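You operate a simulated robot arm through the tools that you are given. There is no shell and no other tool.

You run a simulated robot arm. Do the job below in one go: nothing can be reset, and whatever is moved stays where it is left.

JOB
Fit the tube as the white card says, then pull both nuts up to the mark.
Fine: the card names the tube and its two ports; use the red wrench and lay it back on the grey mat; leave the other ports as they are.

It is judged by the outcome, as a careful person would: the job done as asked, and still so three seconds after it is handed in. It fails if anything else is knocked over, pushed out of place, dropped, spilled or broken.

ROBOT AND FRAMES
A 7-joint arm with a two-finger parallel gripper, fixed in place. Base frame: the origin is on the floor under the middle of its stand, x ahead of it, y to its left, z up. Units: mm, degrees, N and s.
With the tool pointing down near the work surface it reaches from about 440 to 920 mm from the base axis. Its first joint turns from -143.0 to 143.0 degrees. Payload 3 kg.
The tool frame sits at the grasp point between the pads (the TCP): z along the fingers, y along the line on which they close. The tips reach 30 mm beyond it. Largest opening 94 mm; finger width 28, thickness 10; the body of the gripper, 50 by 96 mm, starts 55 mm behind the TCP.
Orientation is told as [roll, pitch, yaw] about the base's x, y, z axes, in that order, counted from this pose: with the fingers straight down and closing along the base's y, the tool's x points along the base's -x, its y along +y and its z along -z.

CONTROLS
- The arm moves only by the tool move_arm. Its argument "moves" is a list of rows, each an object (a shift or turn left out is 0, a gripper value left out holds the last) with "slide": the shift along the tool's x, y, z in mm, a list of three; "turn": the turn, a rotation vector about the tool's x, y, z in degrees, a list of three; "fingers": the finger opening in mm, from 0 to 94. In form: [{"slide": [tx, ty, tz], "turn": [ax, ay, az], "fingers": fingers}, ...]. A call has 1 to 20 rows; each row is the pose to reach, as a shift and turn from the pose commanded when the call began, along the tool's axes at that moment. Each row takes 0.2 s and may step no farther than 50 mm and 8.6 degrees from the row before; otherwise, or with a gripper value out of range, the whole call is refused. Where a pose cannot be reached the arm comes as near as it can. A force on the tool above 40 N (or 10 N above the force at the start of the call, whichever is more), or a blocked arm, ends the call early, and 0.2 s more pass. The fingers move at their own pace (about 72 mm/s each) and stop on an object; they squeeze with about 38 N. The grip force told is the motor's: it shows also when the fingers shut on nothing. Time passes only in rows, and 0.2 s behind the last, so rows that repeat a pose let the fingers close. It gives the time, the measured TCP pose, the force on the tool (base axes), the opening and the grip force at its end, in the units of the frame above (readings bear some noise), with the torque about the TCP (base axes, N m) and any sound that the robot's microphone picked up.
- Cameras (640 x 400 px; columns grow to the right, rows downward): "scene" is fixed at [51.9, -649.1, 1367]; the picture's right is [0.44, -0.90, 0.00], its down [-0.77, -0.38, -0.52] and it looks along [0.47, 0.23, -0.85] (base axes); focal length 267 px, centre (320, 200). "wrist" rides on the gripper at [76, 14, -102] in the tool frame; the picture's right is [-0.18, 0.98, 0.00], its down [-0.75, -0.14, -0.64] and it looks along [-0.63, -0.12, 0.77] (tool axes); focal length 243 px, centre (320, 200). There is no depth. A picture from a camera that has moved, and an enlarged one, comes with that camera's place and axes in the base frame and with its lens.
- snapshot(camera): a new picture of that camera. No time passes.
- inspect(camera, box): a new picture of the part [left, top, right, bottom] of that camera's present view, enlarged. No time passes.
- hand_in(): hands the job in; it is judged then, once.

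Nothing tells you positions but the pictures and the camera data. Unless the task says otherwise, let go and move clear before handing in.

The tools are called after "Request:" as name(argument=value, ...) on one line, values as JSON. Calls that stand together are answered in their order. move_arm: Moves the arm, as the interface text tells. Its arguments: {"type":"object","properties":{"moves":{"type":"array"}},"required":["moves"]} The other tools are called the same way: snapshot (camera) takes a picture; inspect (camera, box) takes an enlarged picture of a part of a camera's view; hand_in () hands the job in.

At the start:

```text
clock: 0.0
position: [243.3, -443.3, 1074.4]
tool_rot: [0.0, 0.0, -0.1]
wrist_force: [-0.4, -0.3, -0.7]
moment: [-0.03, 0.01, 0.04]
gripper_width: 94.1
grasp_force: 0.1
```

scene: 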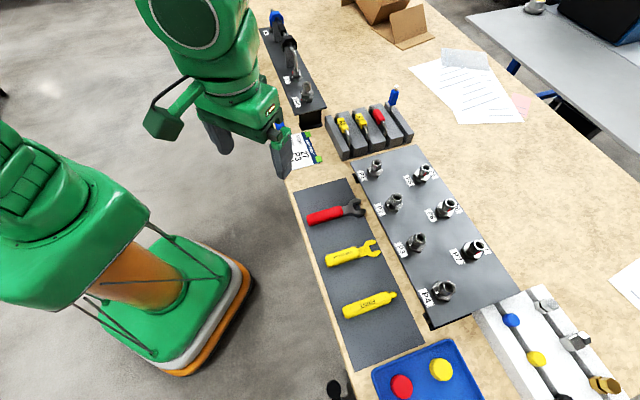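
wrist: 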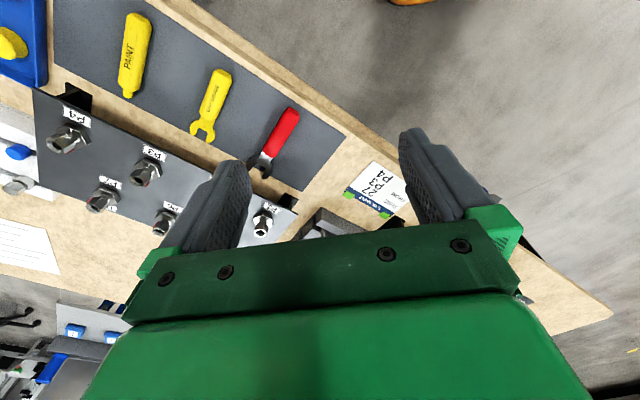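

I see a bench with a port plate, wrenches on a grey mat, a white card, and a rack with tubes. I'll enlarge the views to read the card and labels before moving anything.

Request:
inspect(camera="scene", box=[270, 110, 350, 190])

Request:
inspect(camera="wrist", box=[320, 140, 440, 240])

Request:
inspect(camera="scene", box=[340, 140, 520, 330])

Request:
inspect(camera="scene", box=[250, 0, 340, 130])

Request:
inspect(camera="scene", box=[290, 170, 430, 370])

Request:
inspect(camera="scene", box=[320, 80, 420, 160])

Request:
inspect(camera="scene", box=[460, 270, 640, 400])

```text
5.00 times, centred on (310, 150) of scene
camera zoom: at [51.9, -649.1, 1367.0], right [0.44, -0.9, 0.0], down [-0.77, -0.38, -0.52], along [0.47, 0.23, -0.85], focal length 1334 px, centre (370, 450)
```

zoom: 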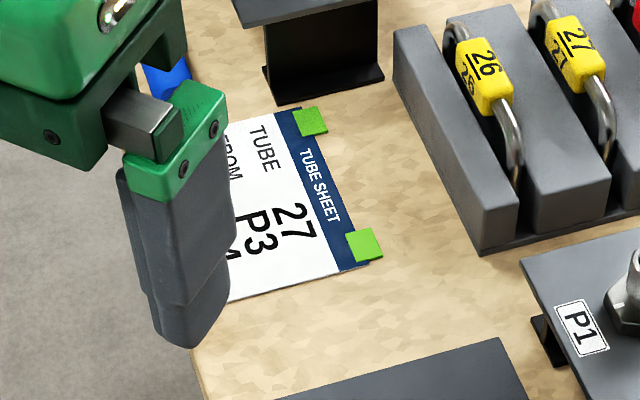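

```text
4.00 times, centred on (380, 190) of wrist
camera zoom: at [168.0, -429.6, 1176.4], right [0.18, 0.98, 0.0], down [0.75, -0.14, 0.64], along [0.63, -0.12, -0.77], focal length 970 px, centre (80, 240)
```

zoom: 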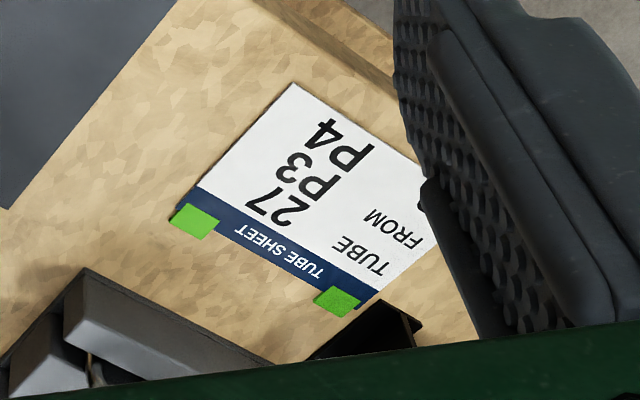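

```text
2.11 times, centred on (430, 235) of scene
camera zoom: at [51.9, -649.1, 1367.0], right [0.44, -0.9, 0.0], down [-0.77, -0.38, -0.52], along [0.47, 0.23, -0.85], focal length 562 px, centre (88, 126)
```

zoom: 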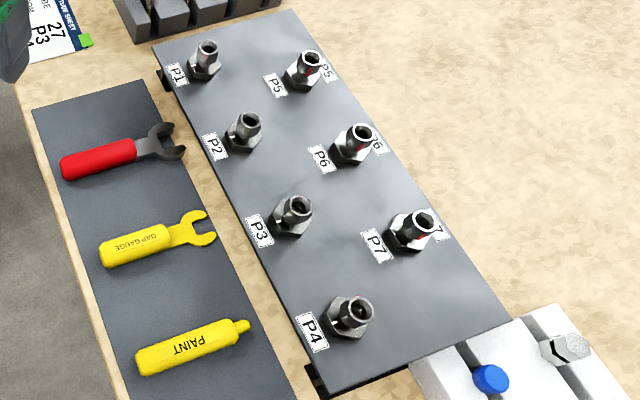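

```text
3.08 times, centred on (295, 65) of scene
camera zoom: at [51.9, -649.1, 1367.0], right [0.44, -0.9, 0.0], down [-0.77, -0.38, -0.52], along [0.47, 0.23, -0.85], focal length 821 px, centre (397, 615)
```

zoom: 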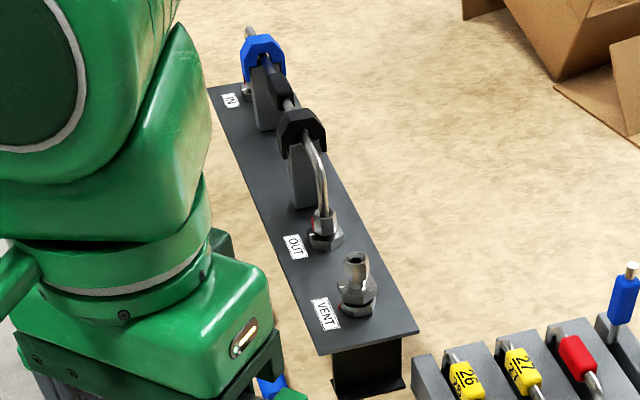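

```text
2.00 times, centred on (360, 270) of scene
camera zoom: at [51.9, -649.1, 1367.0], right [0.44, -0.9, 0.0], down [-0.77, -0.38, -0.52], along [0.47, 0.23, -0.85], focal length 534 px, centre (240, 60)
```

zoom: 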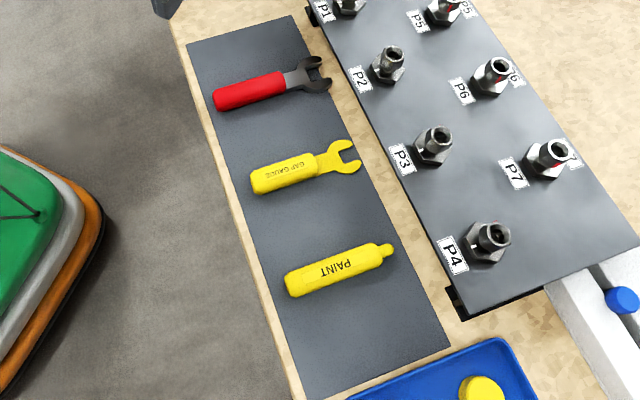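

```text
5.00 times, centred on (370, 120) of scene
camera zoom: at [51.9, -649.1, 1367.0], right [0.44, -0.9, 0.0], down [-0.77, -0.38, -0.52], along [0.47, 0.23, -0.85], focal length 1334 px, centre (70, 600)
```

zoom: 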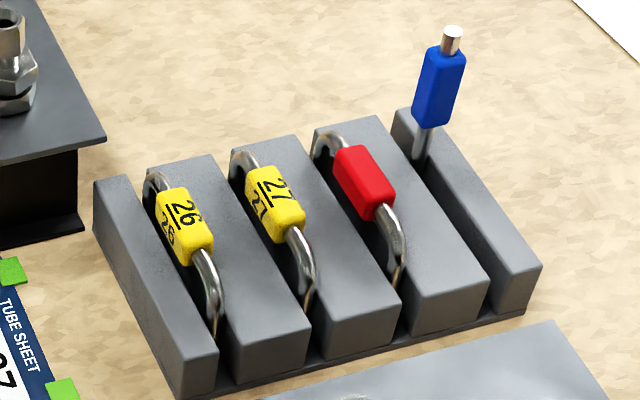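

```text
3.08 times, centred on (550, 335) of scene
camera zoom: at [51.9, -649.1, 1367.0], right [0.44, -0.9, 0.0], down [-0.77, -0.38, -0.52], along [0.47, 0.23, -0.85], focal length 821 px, centre (-388, -215)
```

zoom: 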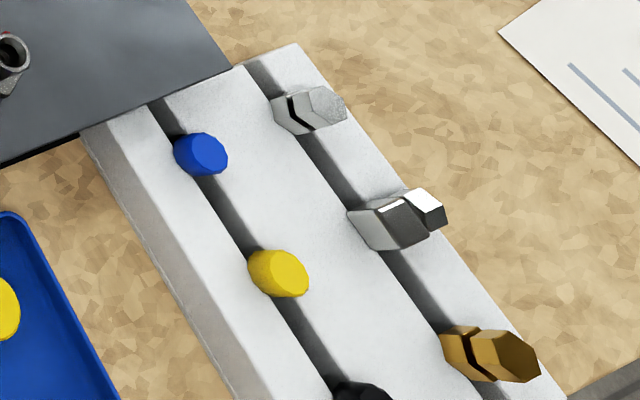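

The card reads tube 27, from P3 to P4. By triangulation the bench is at about z 780 and tube 27 sits in the second slot of the rack, near [620, -500]. I'll move above the rack to look closely.

Request:
move_arm(moves=[{"slide": [-44, -6, 3]}, {"slide": [-88, -12, 6]}, {"slide": [-132, -18, 9]}, {"slide": [-176, -24, 12]}, {"slide": [-220, -30, 15]}, {"slide": [-264, -36, 18]}, {"slide": [-308, -42, 21]}, {"slide": [-340, -51, 26]}, {"slide": [-340, -51, 26]}])

Request:
snapshot(camera="wrist")

Request:
snapshot(camera="scene")

```text
clock: 2.0
position: [585.4, -494.9, 1047.0]
tool_rot: [0.0, 0.0, -0.1]
wrist_force: [0.3, 0.3, -0.4]
moment: [0.02, 0.01, 0.04]
gripper_width: 94.1
grasp_force: 0.1
```

```text
taken
camera wrist: at [508.0, -480.2, 1149.6], right [0.18, 0.98, 0.0], down [0.75, -0.14, 0.64], along [0.63, -0.12, -0.77], focal length 243 px, centre (320, 200)
```

wrist: 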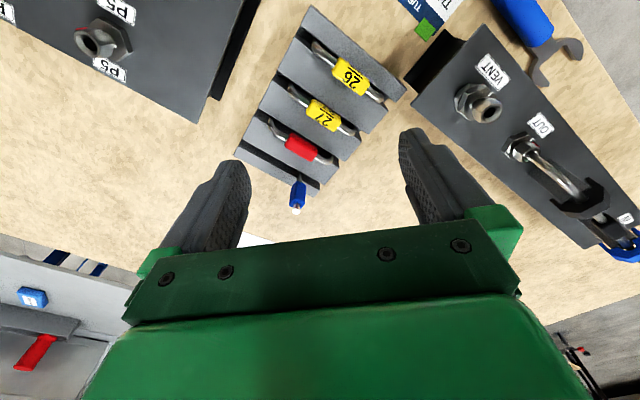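

```text
taken
```

scene: 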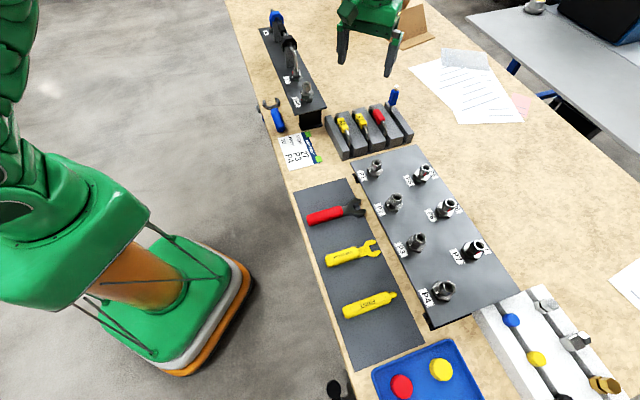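

Request:
inspect(camera="wrist", box=[230, 0, 420, 220])

Request:
inspect(camera="wrist", box=[400, 0, 640, 150])

Request:
inspect(camera="scene", box=[270, 125, 330, 175])

Request:
inspect(camera="scene", box=[240, 0, 340, 110])

Request:
inspect(camera="scene", box=[350, 150, 480, 230])

Request:
inspect(camera="scene", box=[390, 220, 500, 310])

```text
1.82 times, centred on (325, 110) of wrist
camera zoom: at [508.0, -480.2, 1149.6], right [0.18, 0.98, 0.0], down [0.75, -0.14, 0.64], along [0.63, -0.12, -0.77], focal length 441 px, centre (311, 364)
```

zoom: 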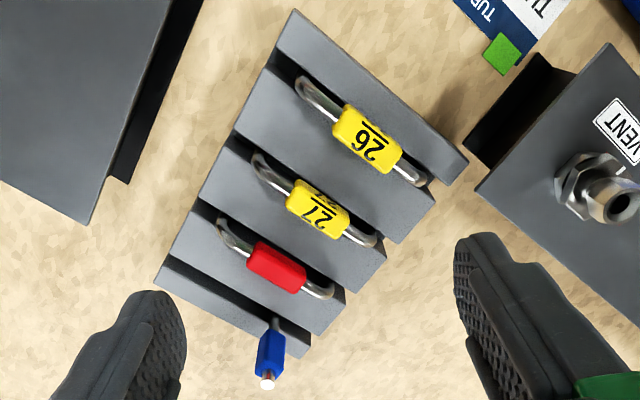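

```text
2.67 times, centred on (520, 75) of wrist
camera zoom: at [508.0, -480.2, 1149.6], right [0.18, 0.98, 0.0], down [0.75, -0.14, 0.64], along [0.63, -0.12, -0.77], focal length 647 px, centre (-213, 533)
```

zoom: 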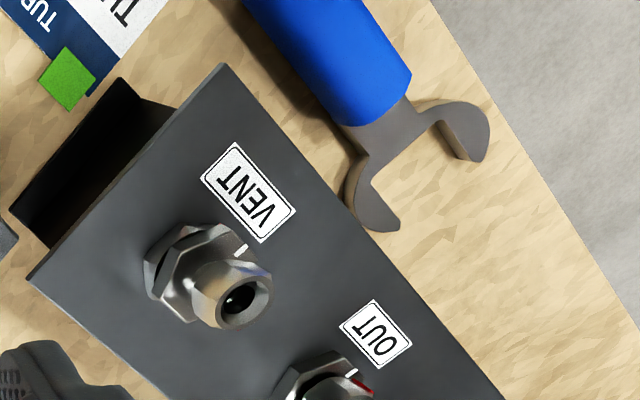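

```text
8.00 times, centred on (300, 150) of scene
camera zoom: at [51.9, -649.1, 1367.0], right [0.44, -0.9, 0.0], down [-0.77, -0.38, -0.52], along [0.47, 0.23, -0.85], focal length 2135 px, centre (480, 600)
```

zoom: 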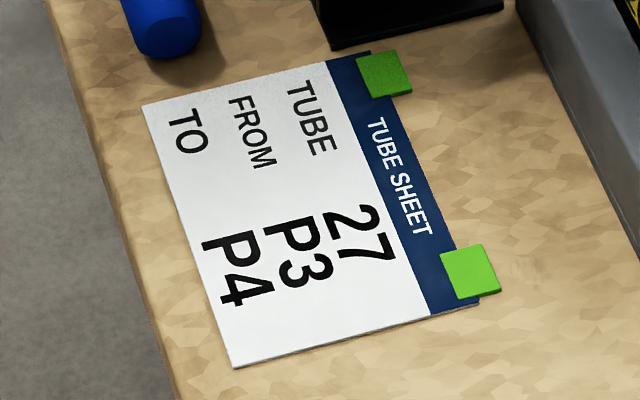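

```text
3.64 times, centred on (290, 55) of scene
camera zoom: at [51.9, -649.1, 1367.0], right [0.44, -0.9, 0.0], down [-0.77, -0.38, -0.52], along [0.47, 0.23, -0.85], focal length 970 px, centre (429, 727)
```

zoom: 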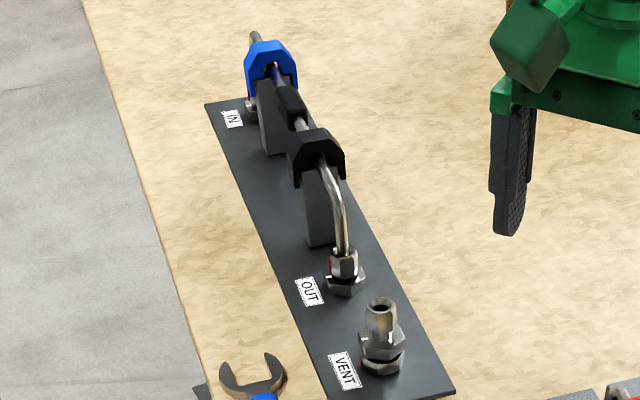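

```text
4.92 times, centred on (415, 190) of scene
camera zoom: at [51.9, -649.1, 1367.0], right [0.44, -0.9, 0.0], down [-0.77, -0.38, -0.52], along [0.47, 0.23, -0.85], focal length 1314 px, centre (-148, 249)
```

zoom: 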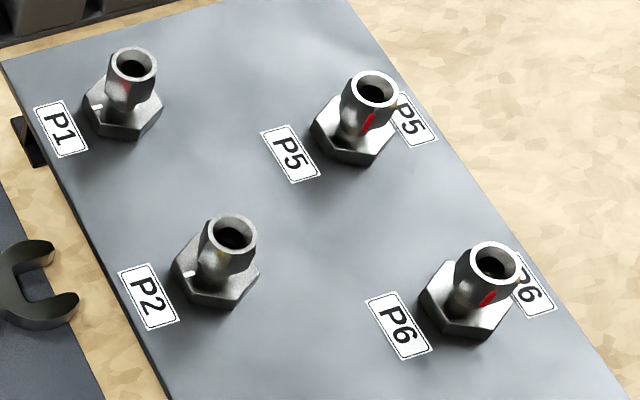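

```text
4.44 times, centred on (445, 265) of scene
camera zoom: at [51.9, -649.1, 1367.0], right [0.44, -0.9, 0.0], down [-0.77, -0.38, -0.52], along [0.47, 0.23, -0.85], focal length 1186 px, centre (-236, -89)
```

zoom: 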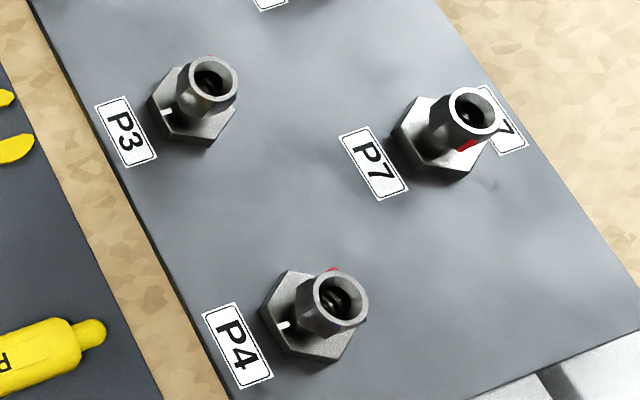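

Card confirmed: tube 27, from P3, to P4. The nuts are already on the ports, each with a red stripe, and the fixed hexes below them carry a white tick. I'll drop closer over tube 27 and turn about 44° to line up with the rack.

Request:
move_arm(moves=[{"slide": [-6, 0, 12], "turn": [0, 0, -7.4]}, {"slide": [-12, 0, 24], "turn": [0, 0, -14.8]}, {"slide": [-18, -1, 36], "turn": [0, 0, -22.2]}, {"slide": [-24, -1, 48], "turn": [0, 0, -29.5]}, {"slide": [-30, -1, 60], "turn": [0, 0, -36.9]}, {"slide": [-35.6, -1, 72], "turn": [0, 0, -44.3]}, {"slide": [-35.6, -1, 72], "turn": [0, 0, -44.3]}])

Request:
snapshot(camera="wrist")

Request:
inspect(camera="wrist", box=[240, 50, 400, 150])

Request:
snapshot(camera="scene")

```text
clock: 3.6
position: [620.4, -496.8, 974.5]
tool_rot: [0.0, 0.0, 44.3]
wrist_force: [-0.8, -0.4, -0.2]
moment: [-0.04, -0.02, 0.01]
gripper_width: 93.8
grasp_force: 0.0
```

```text
taken
camera wrist: at [555.2, -540.0, 1078.1], right [-0.56, 0.83, 0.0], down [0.64, 0.43, 0.64], along [0.53, 0.36, -0.77], focal length 243 px, centre (320, 200)
```

wrist: 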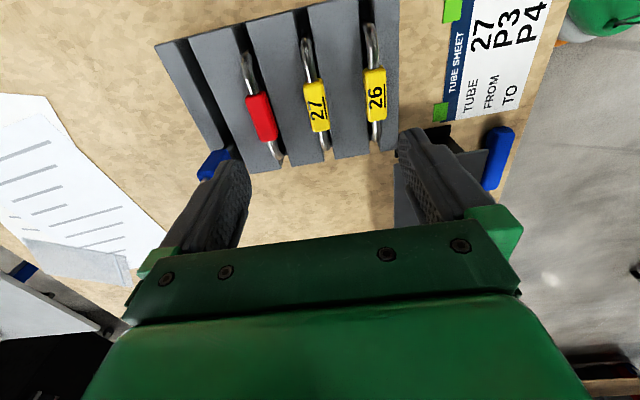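

```text
4.00 times, centred on (320, 100) of wrist
camera zoom: at [555.2, -540.0, 1078.1], right [-0.56, 0.83, 0.0], down [0.64, 0.43, 0.64], along [0.53, 0.36, -0.77], focal length 970 px, centre (320, 600)
```

zoom: 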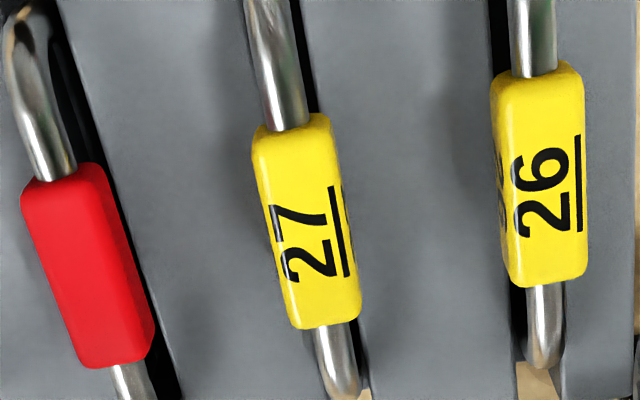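

```text
taken
```

scene: 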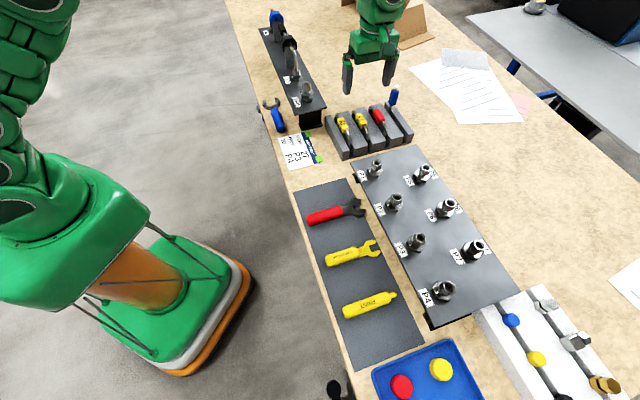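

Tube 27 lies along my tool x axis to within a fraction of a degree. I'll tilt the tool for a lower side view to get the tube's height and see its legs.

Request:
move_arm(moves=[{"slide": [15, 0, 8], "turn": [0, -7.5, 0]}, {"slide": [30, 0, 17], "turn": [0, -15, 0]}, {"slide": [45, 0, 26], "turn": [0, -22.5, 0]}, {"slide": [60, 0, 35], "turn": [0, -30, 0]}, {"slide": [60, 0, 35], "turn": [0, -30, 0]}])

Request:
snapshot(camera="wrist")

Request:
inspect(camera="wrist", box=[240, 0, 420, 140])

```text
clock: 4.8
position: [578.0, -538.2, 940.3]
tool_rot: [-0.1, -30.0, 44.3]
wrist_force: [0.0, 0.0, 0.3]
moment: [0.02, -0.06, 0.01]
gripper_width: 94.3
grasp_force: 0.2
```

```text
taken
camera wrist: at [483.7, -609.2, 991.5], right [-0.57, 0.81, 0.09], down [0.34, 0.13, 0.93], along [0.75, 0.56, -0.35], focal length 243 px, centre (320, 200)
```

wrist: 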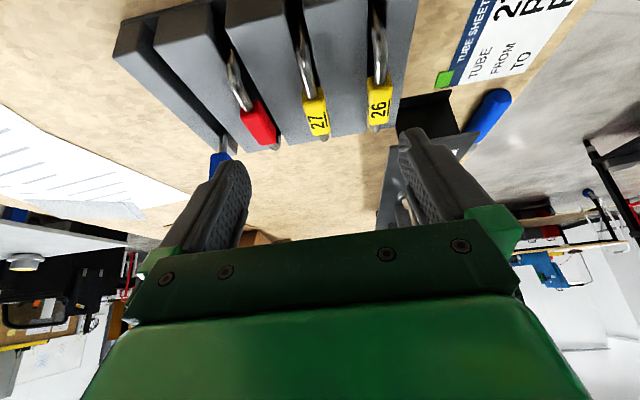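

```text
2.86 times, centred on (330, 70) of wrist
camera zoom: at [483.7, -609.2, 991.5], right [-0.57, 0.81, 0.09], down [0.34, 0.13, 0.93], along [0.75, 0.56, -0.35], focal length 693 px, centre (291, 571)
```

zoom: 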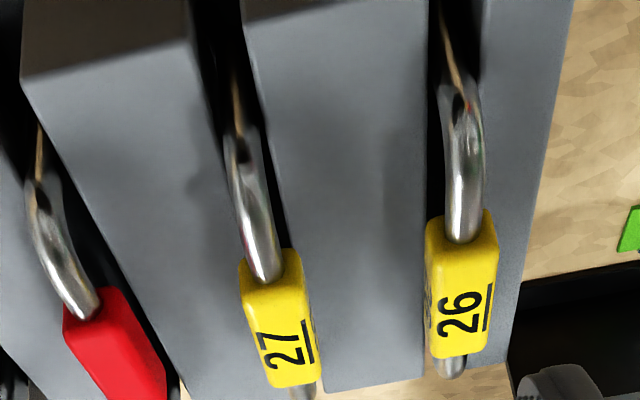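

The label top comes out at about z 840, and the tube runs down into its slot. Next I'll look over P3 and P4 from above.

Request:
move_arm(moves=[{"slide": [36.5, 4, -27.5], "turn": [0, 3.75, 0]}, {"slide": [73, 8, -55], "turn": [0, 7.5, 0]}, {"slide": [109.5, 12, -82.5], "turn": [0, 11.25, 0]}, {"slide": [146, 16.5, -110], "turn": [0, 15, 0]}, {"slide": [182.5, 20.5, -137.5], "turn": [0, 18.75, 0]}, {"slide": [219, 25, -165], "turn": [0, 22.5, 0]}, {"slide": [255.5, 29, -192.5], "turn": [0, 26.25, 0]}, {"slide": [292, 33.2, -220.2], "turn": [0, 30, 0]}, {"slide": [292, 33.2, -220.2], "turn": [0, 30, 0]}])

Request:
snapshot(camera="wrist")

Request:
snapshot(camera="scene")

```text
clock: 6.8
position: [293.7, -766.9, 984.9]
tool_rot: [0.0, 0.0, 44.3]
wrist_force: [-0.6, -0.4, -0.1]
moment: [-0.02, 0.01, -0.02]
gripper_width: 93.9
grasp_force: 0.0
```

```text
taken
camera wrist: at [228.9, -810.4, 1088.1], right [-0.55, 0.83, 0.0], down [0.64, 0.43, 0.64], along [0.53, 0.36, -0.77], focal length 243 px, centre (320, 200)
```

wrist: 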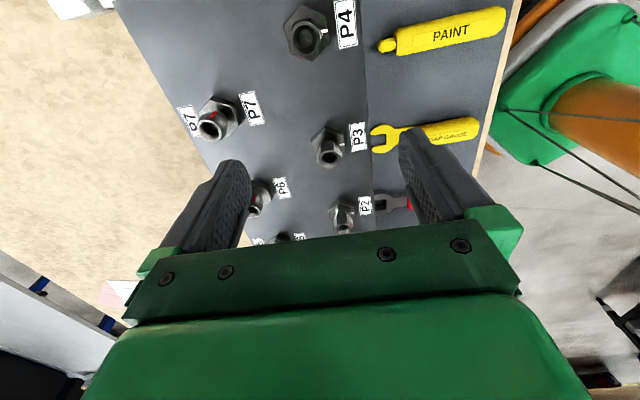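

```text
taken
```

scene: 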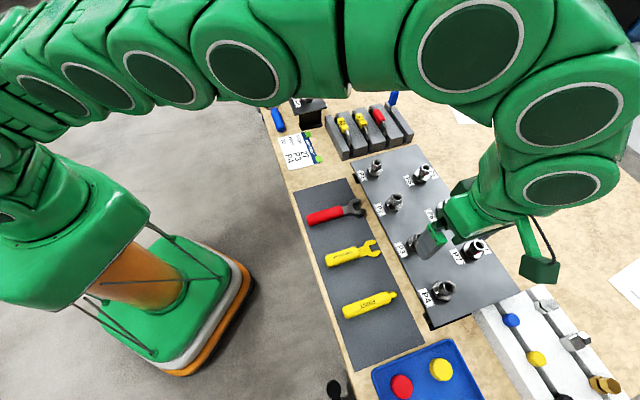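

Request:
inspect(camera="wrist", box=[270, 0, 370, 70])

Request:
inspect(camera="wrist", box=[290, 110, 390, 180])

Request:
inspect(camera="wrist", box=[180, 80, 280, 150])

Request:
inspect(camera="wrist", box=[300, 180, 400, 245])

```text
5.71 times, centred on (320, 35) of wrist
camera zoom: at [228.9, -810.4, 1088.1], right [-0.55, 0.83, 0.0], down [0.64, 0.43, 0.64], along [0.53, 0.36, -0.77], focal length 1386 px, centre (320, 1143)
```

zoom: 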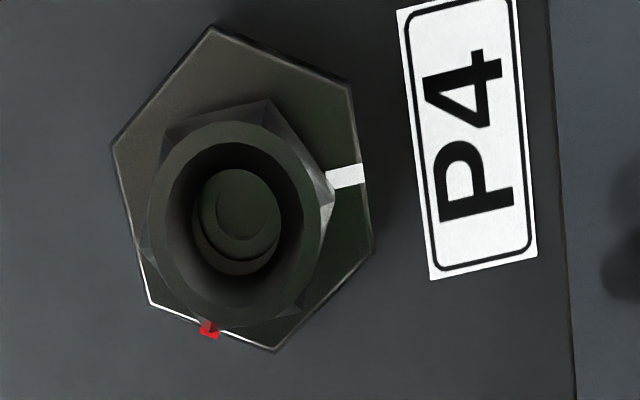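

```text
5.71 times, centred on (340, 145) of wrist
camera zoom: at [228.9, -810.4, 1088.1], right [-0.55, 0.83, 0.0], down [0.64, 0.43, 0.64], along [0.53, 0.36, -0.77], focal length 1386 px, centre (206, 514)
```

zoom: 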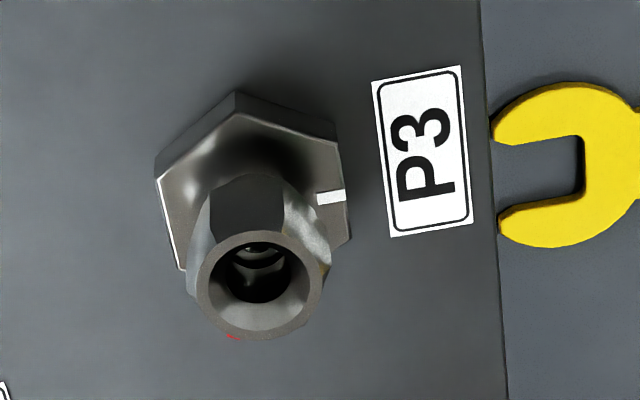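

```text
5.71 times, centred on (230, 115) of wrist
camera zoom: at [228.9, -810.4, 1088.1], right [-0.55, 0.83, 0.0], down [0.64, 0.43, 0.64], along [0.53, 0.36, -0.77], focal length 1386 px, centre (834, 686)
```

zoom: 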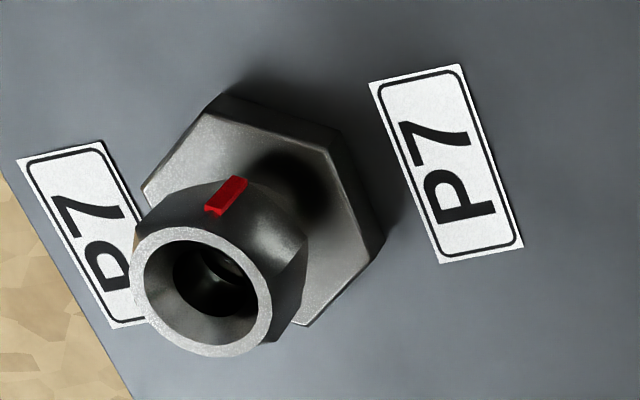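

```text
6.15 times, centred on (350, 212) of wrist
camera zoom: at [228.9, -810.4, 1088.1], right [-0.55, 0.83, 0.0], down [0.64, 0.43, 0.64], along [0.53, 0.36, -0.77], focal length 1493 px, centre (135, 123)
```

zoom: 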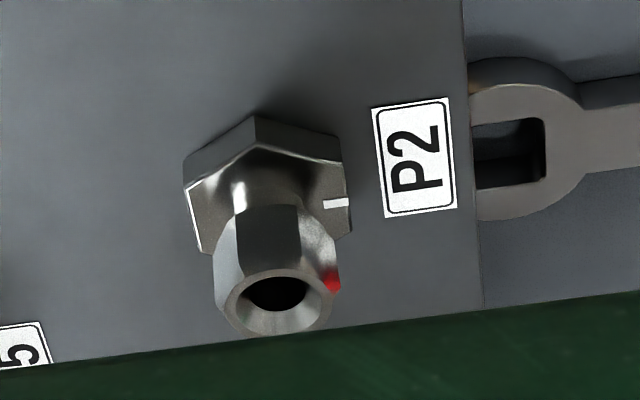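

Nut tops at P3 and P4 triangulate to about z 880, with P3 near [326, -734] and P4 near [254, -806], which is about 100 mm apart. I'll turn the tool 90° to look at them from the mat side, where the white ticks face.

Request:
move_arm(moves=[{"slide": [0, 0, 0], "turn": [0, 0, 8.2]}, {"slide": [0, 0, 0], "turn": [0, 0, 16.4]}, {"slide": [0, 0, 0], "turn": [0, 0, 24.6]}, {"slide": [0, 0, 0], "turn": [0, 0, 32.8]}, {"slide": [0, 0, 0], "turn": [0, 0, 41]}, {"slide": [0, 0, 0], "turn": [0, 0, 49.2]}, {"slide": [0, 0, 0], "turn": [0, 0, 57.4]}, {"slide": [0, 0, 0], "turn": [0, 0, 65.6]}, {"slide": [1, 0, 0], "turn": [0, 0, 73.8]}, {"slide": [2, 0, 0], "turn": [0, 0, 82]}, {"slide": [4.8, 0, 0], "turn": [0, 0, 89.3]}, {"slide": [4.8, 0, 0], "turn": [0, 0, 89.3]}])

Request:
snapshot(camera="wrist")

Request:
inspect(camera="wrist", box=[340, 60, 420, 140])

Request:
inspect(camera="wrist", box=[230, 60, 310, 140])

```text
clock: 9.4
position: [289.6, -770.0, 984.7]
tool_rot: [0.0, 0.0, -45.1]
wrist_force: [0.9, 0.0, -0.2]
moment: [-0.02, -0.01, 0.0]
gripper_width: 94.1
grasp_force: 0.1
```

```text
taken
camera wrist: at [246.5, -706.5, 1087.6], right [0.83, 0.56, 0.0], down [0.43, -0.63, 0.64], along [0.36, -0.53, -0.77], focal length 243 px, centre (320, 200)
```

wrist: 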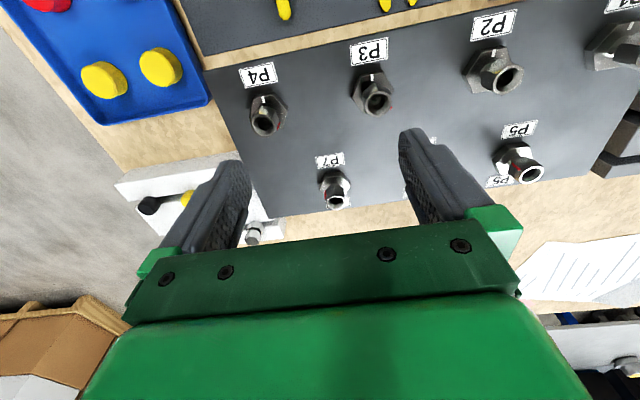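

```text
5.00 times, centred on (380, 100) of wrist
camera zoom: at [246.5, -706.5, 1087.6], right [0.83, 0.56, 0.0], down [0.43, -0.63, 0.64], along [0.36, -0.53, -0.77], focal length 1213 px, centre (20, 700)
```

zoom: 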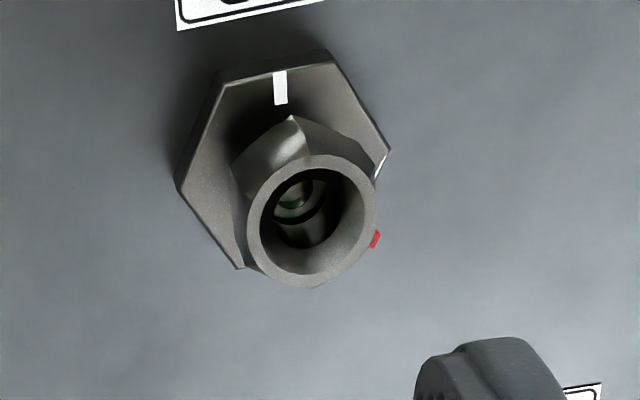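

```text
5.00 times, centred on (270, 100) of wrist
camera zoom: at [246.5, -706.5, 1087.6], right [0.83, 0.56, 0.0], down [0.43, -0.63, 0.64], along [0.36, -0.53, -0.77], focal length 1213 px, centre (570, 700)
```

zoom: 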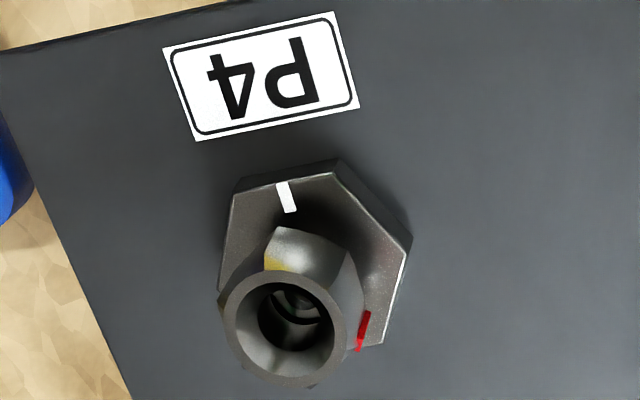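

In this view the white ticks point toward the mat, and the red stripes sit about 105–110° clockwise from them. I'll compare the other ports and the already-fitted IN/OUT reference before settling the tightening direction.

Request:
inspect(camera="wrist", box=[450, 30, 550, 110])

Request:
inspect(camera="wrist", box=[560, 0, 640, 80])

Request:
inspect(camera="wrist", box=[290, 140, 370, 215])

Request:
inspect(camera="wrist", box=[480, 110, 560, 190])

Request:
inspect(camera="scene", box=[270, 70, 330, 130])

Request:
inspect(camera="scene", box=[300, 190, 390, 270])

```text
5.00 times, centred on (500, 70) of wrist
camera zoom: at [246.5, -706.5, 1087.6], right [0.83, 0.56, 0.0], down [0.43, -0.63, 0.64], along [0.36, -0.53, -0.77], focal length 1213 px, centre (-580, 850)
```

zoom: 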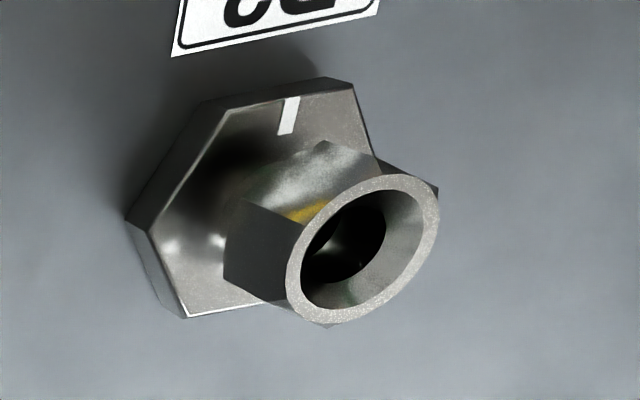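

```text
5.00 times, centred on (600, 40) of wrist
camera zoom: at [246.5, -706.5, 1087.6], right [0.83, 0.56, 0.0], down [0.43, -0.63, 0.64], along [0.36, -0.53, -0.77], focal length 1213 px, centre (-1080, 1000)
```

zoom: 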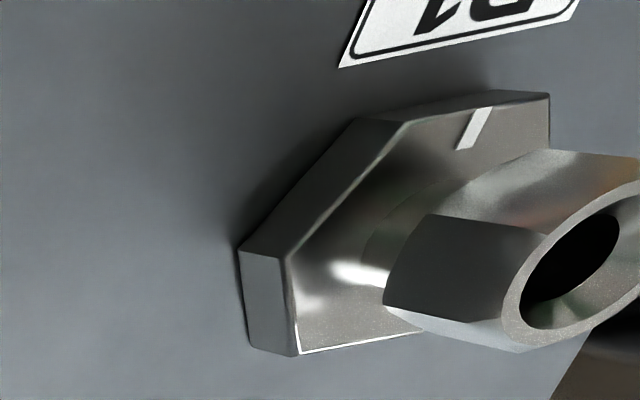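

```text
5.33 times, centred on (330, 178) of wrist
camera zoom: at [246.5, -706.5, 1087.6], right [0.83, 0.56, 0.0], down [0.43, -0.63, 0.64], along [0.36, -0.53, -0.77], focal length 1294 px, centre (267, 320)
```

zoom: 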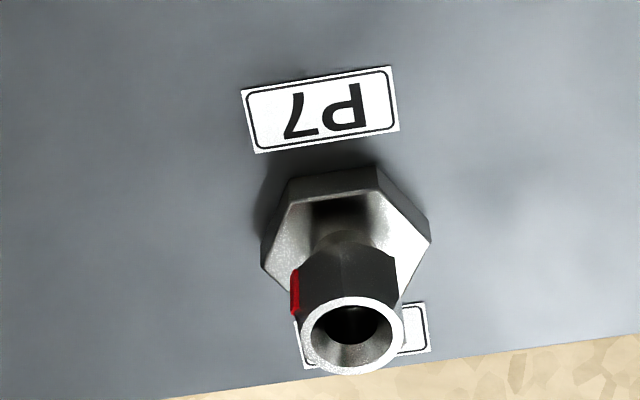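

```text
5.00 times, centred on (520, 150) of wrist
camera zoom: at [246.5, -706.5, 1087.6], right [0.83, 0.56, 0.0], down [0.43, -0.63, 0.64], along [0.36, -0.53, -0.77], focal length 1213 px, centre (-680, 450)
```

zoom: 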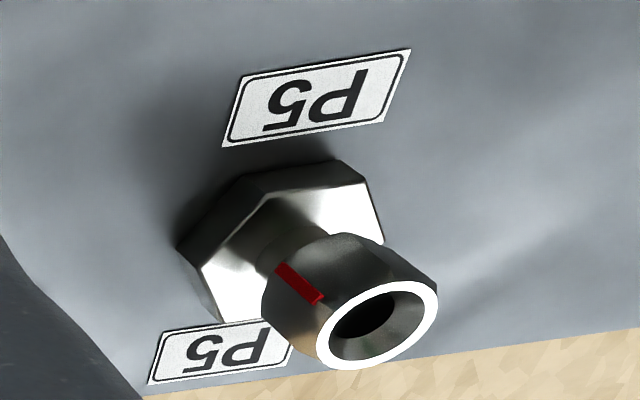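

```text
6.67 times, centred on (300, 100) of scene
camera zoom: at [51.9, -649.1, 1367.0], right [0.44, -0.9, 0.0], down [-0.77, -0.38, -0.52], along [0.47, 0.23, -0.85], focal length 1779 px, centre (453, 867)
```

zoom: 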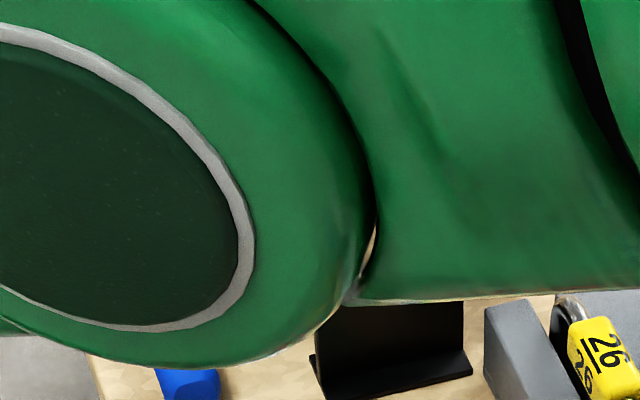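

```text
5.00 times, centred on (345, 230) of scene
camera zoom: at [51.9, -649.1, 1367.0], right [0.44, -0.9, 0.0], down [-0.77, -0.38, -0.52], along [0.47, 0.23, -0.85], focal length 1334 px, centre (195, 50)
```

zoom: 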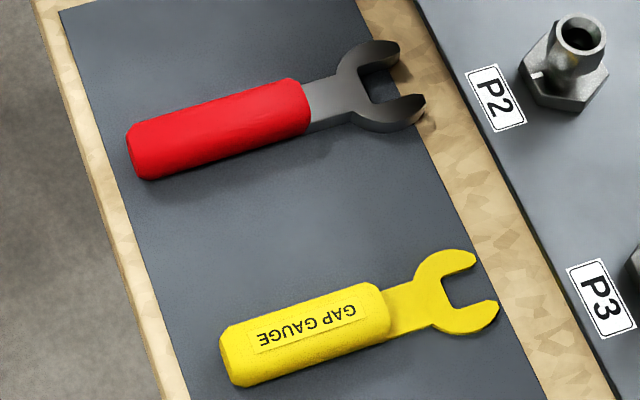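

The IN/OUT reference shows that red in line with white is the target, so the nuts turn clockwise from above. I'm going back to the rack to take tube 27, with the fingers partly closed and centred over its label.

Request:
move_arm(moves=[{"slide": [-3.9, 39, 0], "turn": [0, 0, -8.13], "fingers": 60}, {"slide": [-7.8, 78, 0], "turn": [0, 0, -16.26]}, {"slide": [-11.7, 117, 0], "turn": [0, 0, -24.4]}, {"slide": [-15.6, 156, 0], "turn": [0, 0, -32.5]}, {"slide": [-19.5, 195, 0], "turn": [0, 0, -40.6]}, {"slide": [-23.4, 234, 0], "turn": [0, 0, -48.8]}, {"slide": [-27.3, 273, 5], "turn": [0, 0, -56.9]}, {"slide": [-31.2, 312, 10], "turn": [0, 0, -65]}, {"slide": [-35.1, 351, 15], "turn": [0, 0, -73.2]}, {"slide": [-39, 390, 20], "turn": [0, 0, -81.3]}, {"slide": [-42.9, 428.8, 50], "turn": [0, 0, -89.4]}, {"slide": [-42.9, 428.8, 75], "turn": [0, 0, -89.4], "fingers": 50}, {"slide": [-42.9, 428.8, 75], "turn": [0, 0, -89.4]}])

Request:
snapshot(camera="wrist")

Request:
inspect(camera="wrist", box=[250, 60, 390, 210])

Request:
inspect(camera="scene", box=[310, 60, 430, 170])

```text
clock: 12.2
position: [625.5, -498.1, 909.5]
tool_rot: [0.0, 0.0, 44.5]
wrist_force: [-1.0, -0.6, -0.2]
moment: [0.03, -0.04, 0.01]
gripper_width: 50.1
grasp_force: 0.0
```

```text
taken
camera wrist: at [560.3, -541.5, 1012.8], right [-0.56, 0.83, 0.0], down [0.64, 0.43, 0.64], along [0.53, 0.36, -0.77], focal length 243 px, centre (320, 200)
```

wrist: 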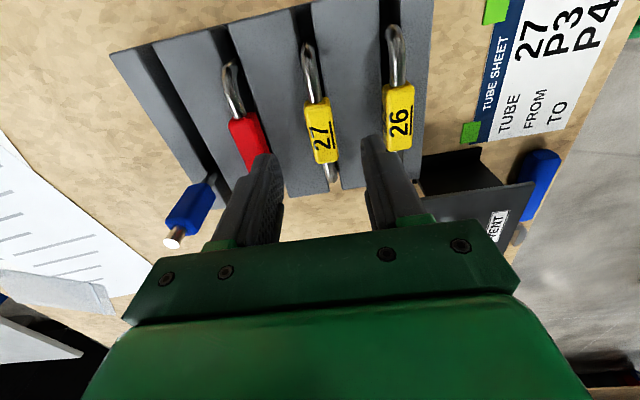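

```text
2.67 times, centred on (320, 135) of wrist
camera zoom: at [560.3, -541.5, 1012.8], right [-0.56, 0.83, 0.0], down [0.64, 0.43, 0.64], along [0.53, 0.36, -0.77], focal length 647 px, centre (320, 373)
```

zoom: 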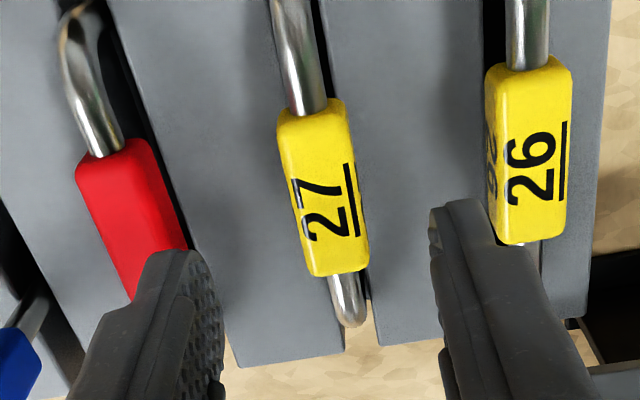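

```text
3.64 times, centred on (370, 115) of scene
camera zoom: at [51.9, -649.1, 1367.0], right [0.44, -0.9, 0.0], down [-0.77, -0.38, -0.52], along [0.47, 0.23, -0.85], focal length 970 px, centre (138, 509)
```

zoom: 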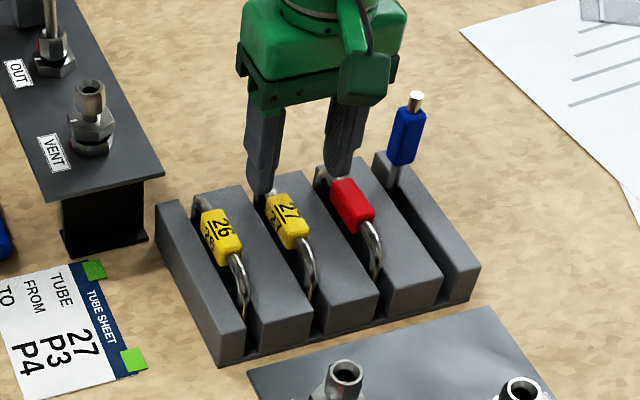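

The label is about 2 mm to the +y side of the tool centre. I'll zoom in to measure the rack block height before going down.

Request:
inspect(camera="scene", box=[345, 120, 405, 165])

Request:
inspect(camera="wrist", box=[290, 130, 370, 210])

```text
8.89 times, centred on (375, 142) of scene
camera zoom: at [51.9, -649.1, 1367.0], right [0.44, -0.9, 0.0], down [-0.77, -0.38, -0.52], along [0.47, 0.23, -0.85], focal length 2372 px, centre (-169, 711)
```

zoom: 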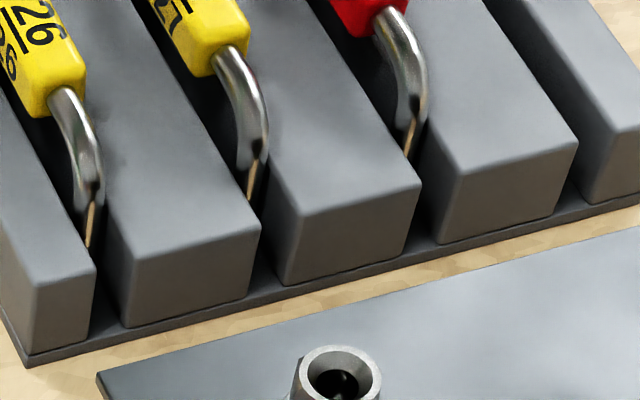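

```text
5.00 times, centred on (330, 170) of wrist
camera zoom: at [560.3, -541.5, 1012.8], right [-0.56, 0.83, 0.0], down [0.64, 0.43, 0.64], along [0.53, 0.36, -0.77], focal length 1213 px, centre (270, 350)
```

zoom: 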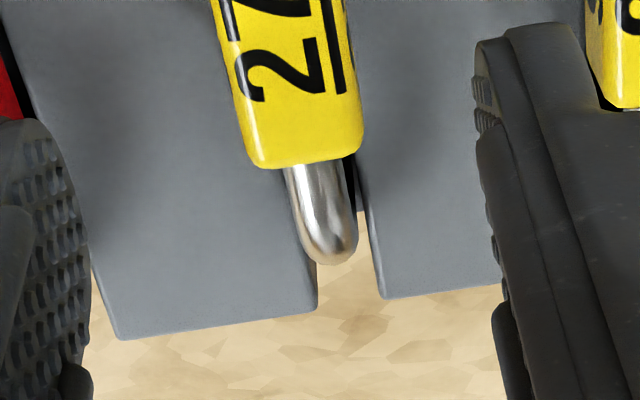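

Block tops come out near z 818 and the label spans about 826–841, so fingertips at about 826 will grip it without touching the rack. I'll correct the 2 mm offset and descend.

Request:
move_arm(moves=[{"slide": [0.8, 1.9, 0]}, {"slide": [0.8, 1.9, 15]}, {"slide": [0.8, 1.9, 30]}, {"slide": [0.8, 1.9, 42]}, {"slide": [0.8, 1.9, 51]}, {"slide": [0.8, 1.9, 51]}])

Request:
inspect(camera="wrist", box=[220, 80, 420, 230])

Request:
inspect(camera="scene", box=[320, 80, 410, 160])

```text
clock: 13.6
position: [622.9, -496.5, 858.7]
tool_rot: [0.1, 0.0, 44.3]
wrist_force: [-0.3, -0.2, 0.2]
moment: [-0.02, 0.01, 0.0]
gripper_width: 50.1
grasp_force: 0.0
```

```text
2.67 times, centred on (320, 155) of wrist
camera zoom: at [557.4, -540.0, 962.0], right [-0.56, 0.83, 0.0], down [0.64, 0.43, 0.64], along [0.53, 0.36, -0.77], focal length 647 px, centre (320, 320)
```

zoom: 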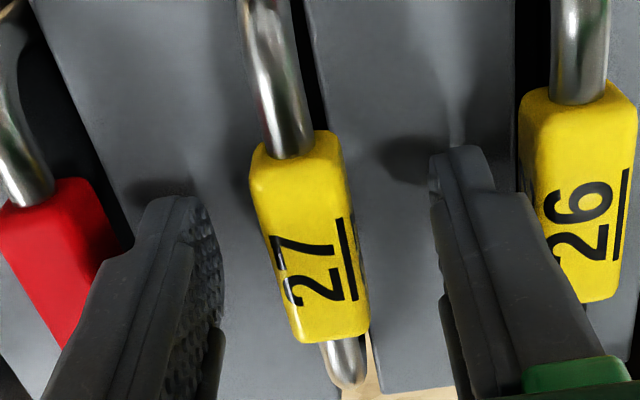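

```text
5.00 times, centred on (365, 120) of scene
camera zoom: at [51.9, -649.1, 1367.0], right [0.44, -0.9, 0.0], down [-0.77, -0.38, -0.52], along [0.47, 0.23, -0.85], focal length 1334 px, centre (95, 600)
```

zoom: 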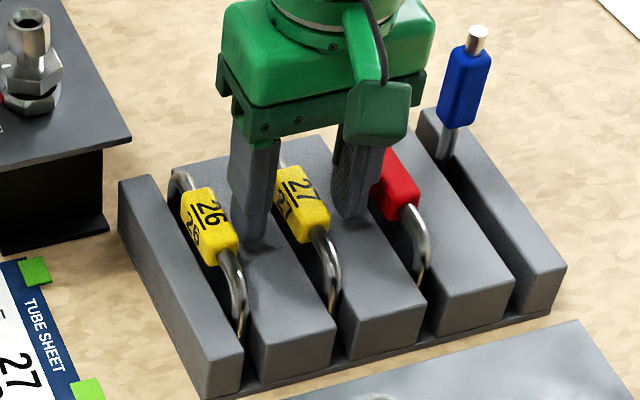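

The fingers straddle the label with about 1 mm left to correct. I'll shift, lower 3 mm more and close.

Request:
move_arm(moves=[{"slide": [1.5, -1.1, 0]}, {"slide": [1.5, -1.1, 3]}, {"slide": [1.5, -1.1, 3], "fingers": 30}, {"slide": [1.5, -1.1, 3], "fingers": 22}, {"slide": [1.5, -1.1, 3], "fingers": 10}, {"slide": [1.5, -1.1, 3], "fingers": 5}, {"slide": [1.5, -1.1, 3], "fingers": 5}])

Request:
inspect(camera="wrist", box=[220, 80, 420, 230])

Request:
inspect(camera="scene", box=[320, 80, 410, 160])

```text
clock: 15.2
position: [622.1, -498.9, 855.3]
tool_rot: [0.1, -0.1, 44.4]
wrist_force: [0.5, -0.1, 0.4]
moment: [0.0, 0.02, -0.02]
gripper_width: 17.8
grasp_force: 37.8
```

```text
2.67 times, centred on (320, 155) of wrist
camera zoom: at [556.7, -542.5, 958.3], right [-0.56, 0.83, 0.0], down [0.64, 0.43, 0.64], along [0.53, 0.36, -0.77], focal length 647 px, centre (320, 320)
```

zoom: 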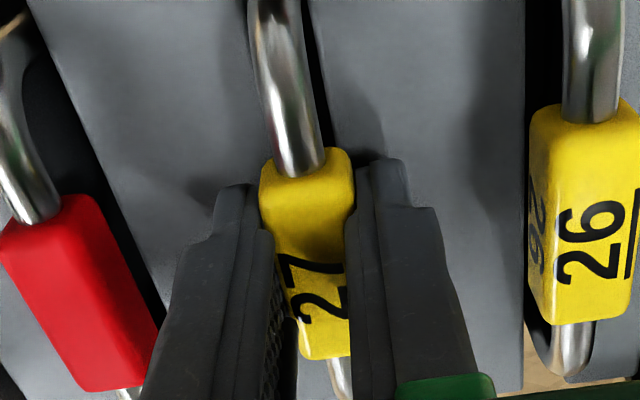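

```text
5.00 times, centred on (365, 120) of scene
camera zoom: at [51.9, -649.1, 1367.0], right [0.44, -0.9, 0.0], down [-0.77, -0.38, -0.52], along [0.47, 0.23, -0.85], focal length 1334 px, centre (95, 600)
```

zoom: 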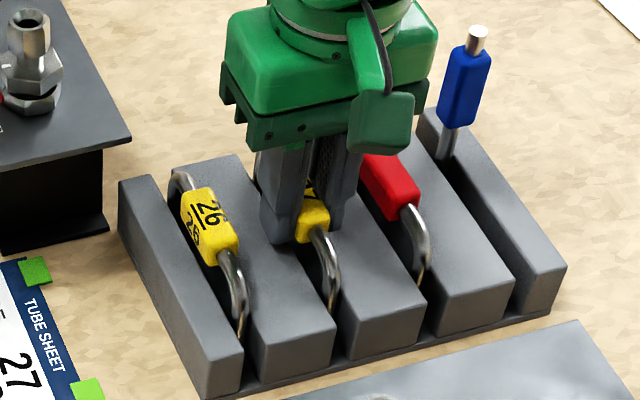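

Tube 27 is gripped at 17.8 mm with normal force. I'll lift it straight up out of the slot.

Request:
move_arm(moves=[{"slide": [0, 0, -5]}, {"slide": [0, 0, -15]}, {"slide": [0, 0, -30]}, {"slide": [0, 0, -50]}, {"slide": [0, 0, -75]}, {"slide": [0, 0, -105]}, {"slide": [0, 0, -140]}, {"slide": [0, 0, -140]}])

Request:
snapshot(camera="wrist")

Request:
inspect(camera="scene", box=[320, 20, 440, 160])

```text
clock: 17.0
position: [623.8, -498.4, 997.1]
tool_rot: [0.0, 0.0, 44.4]
wrist_force: [0.4, -0.3, -0.7]
moment: [0.02, 0.01, 0.02]
gripper_width: 17.8
grasp_force: 38.0
```

```text
taken
camera wrist: at [558.0, -541.6, 1099.7], right [-0.56, 0.83, 0.0], down [0.64, 0.43, 0.64], along [0.53, 0.36, -0.77], focal length 243 px, centre (320, 200)
```

wrist: 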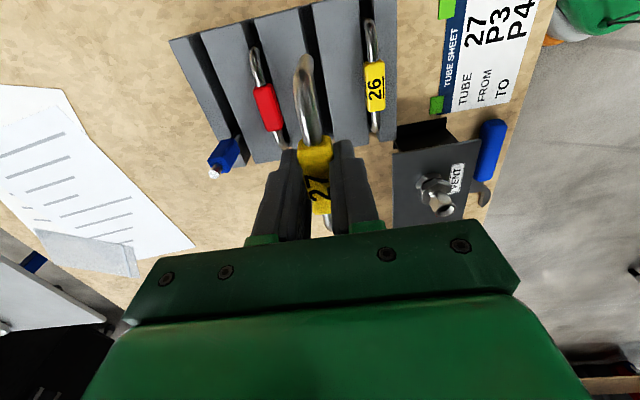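

```text
2.86 times, centred on (380, 90) of scene
camera zoom: at [51.9, -649.1, 1367.0], right [0.44, -0.9, 0.0], down [-0.77, -0.38, -0.52], along [0.47, 0.23, -0.85], focal length 762 px, centre (149, 514)
```

zoom: 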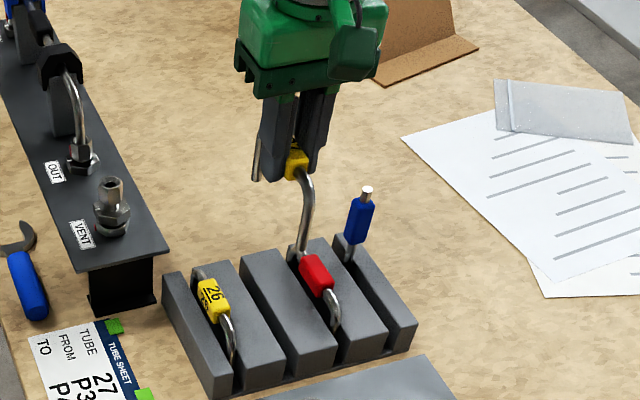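

The tube came out cleanly with two long legs. I'll zoom in on the leg ends to find where they are relative to the grip.

Request:
inspect(camera="wrist", box=[270, 30, 350, 150])

Request:
inspect(camera="scene", box=[360, 60, 430, 130])

Request:
inspect(camera="wrist", box=[280, 140, 360, 240])

```text
3.33 times, centred on (310, 90) of wrist
camera zoom: at [558.0, -541.6, 1099.7], right [-0.56, 0.83, 0.0], down [0.64, 0.43, 0.64], along [0.53, 0.36, -0.77], focal length 809 px, centre (353, 567)
```

zoom: 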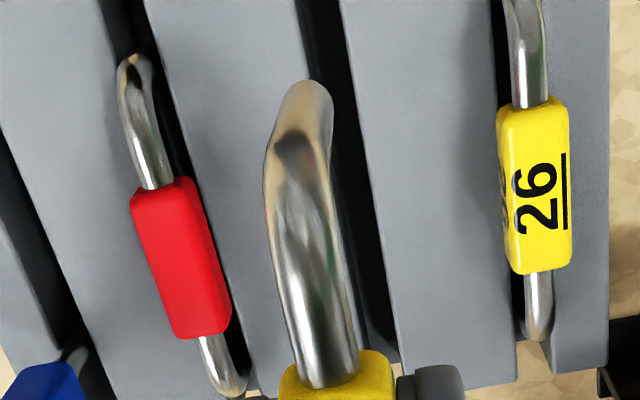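

```text
5.71 times, centred on (395, 95) of scene
camera zoom: at [51.9, -649.1, 1367.0], right [0.44, -0.9, 0.0], down [-0.77, -0.38, -0.52], along [0.47, 0.23, -0.85], focal length 1525 px, centre (-109, 800)
```

zoom: 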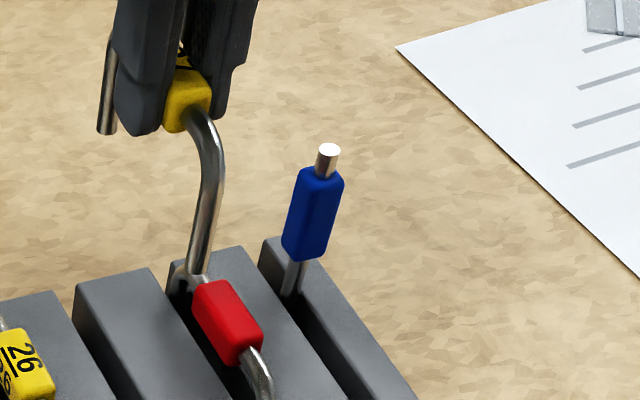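

```text
4.00 times, centred on (320, 190) of wrist
camera zoom: at [558.0, -541.6, 1099.7], right [-0.56, 0.83, 0.0], down [0.64, 0.43, 0.64], along [0.53, 0.36, -0.77], focal length 970 px, centre (320, 240)
```

zoom: 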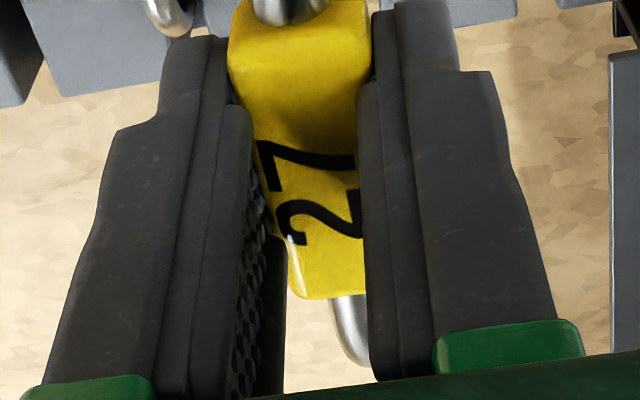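

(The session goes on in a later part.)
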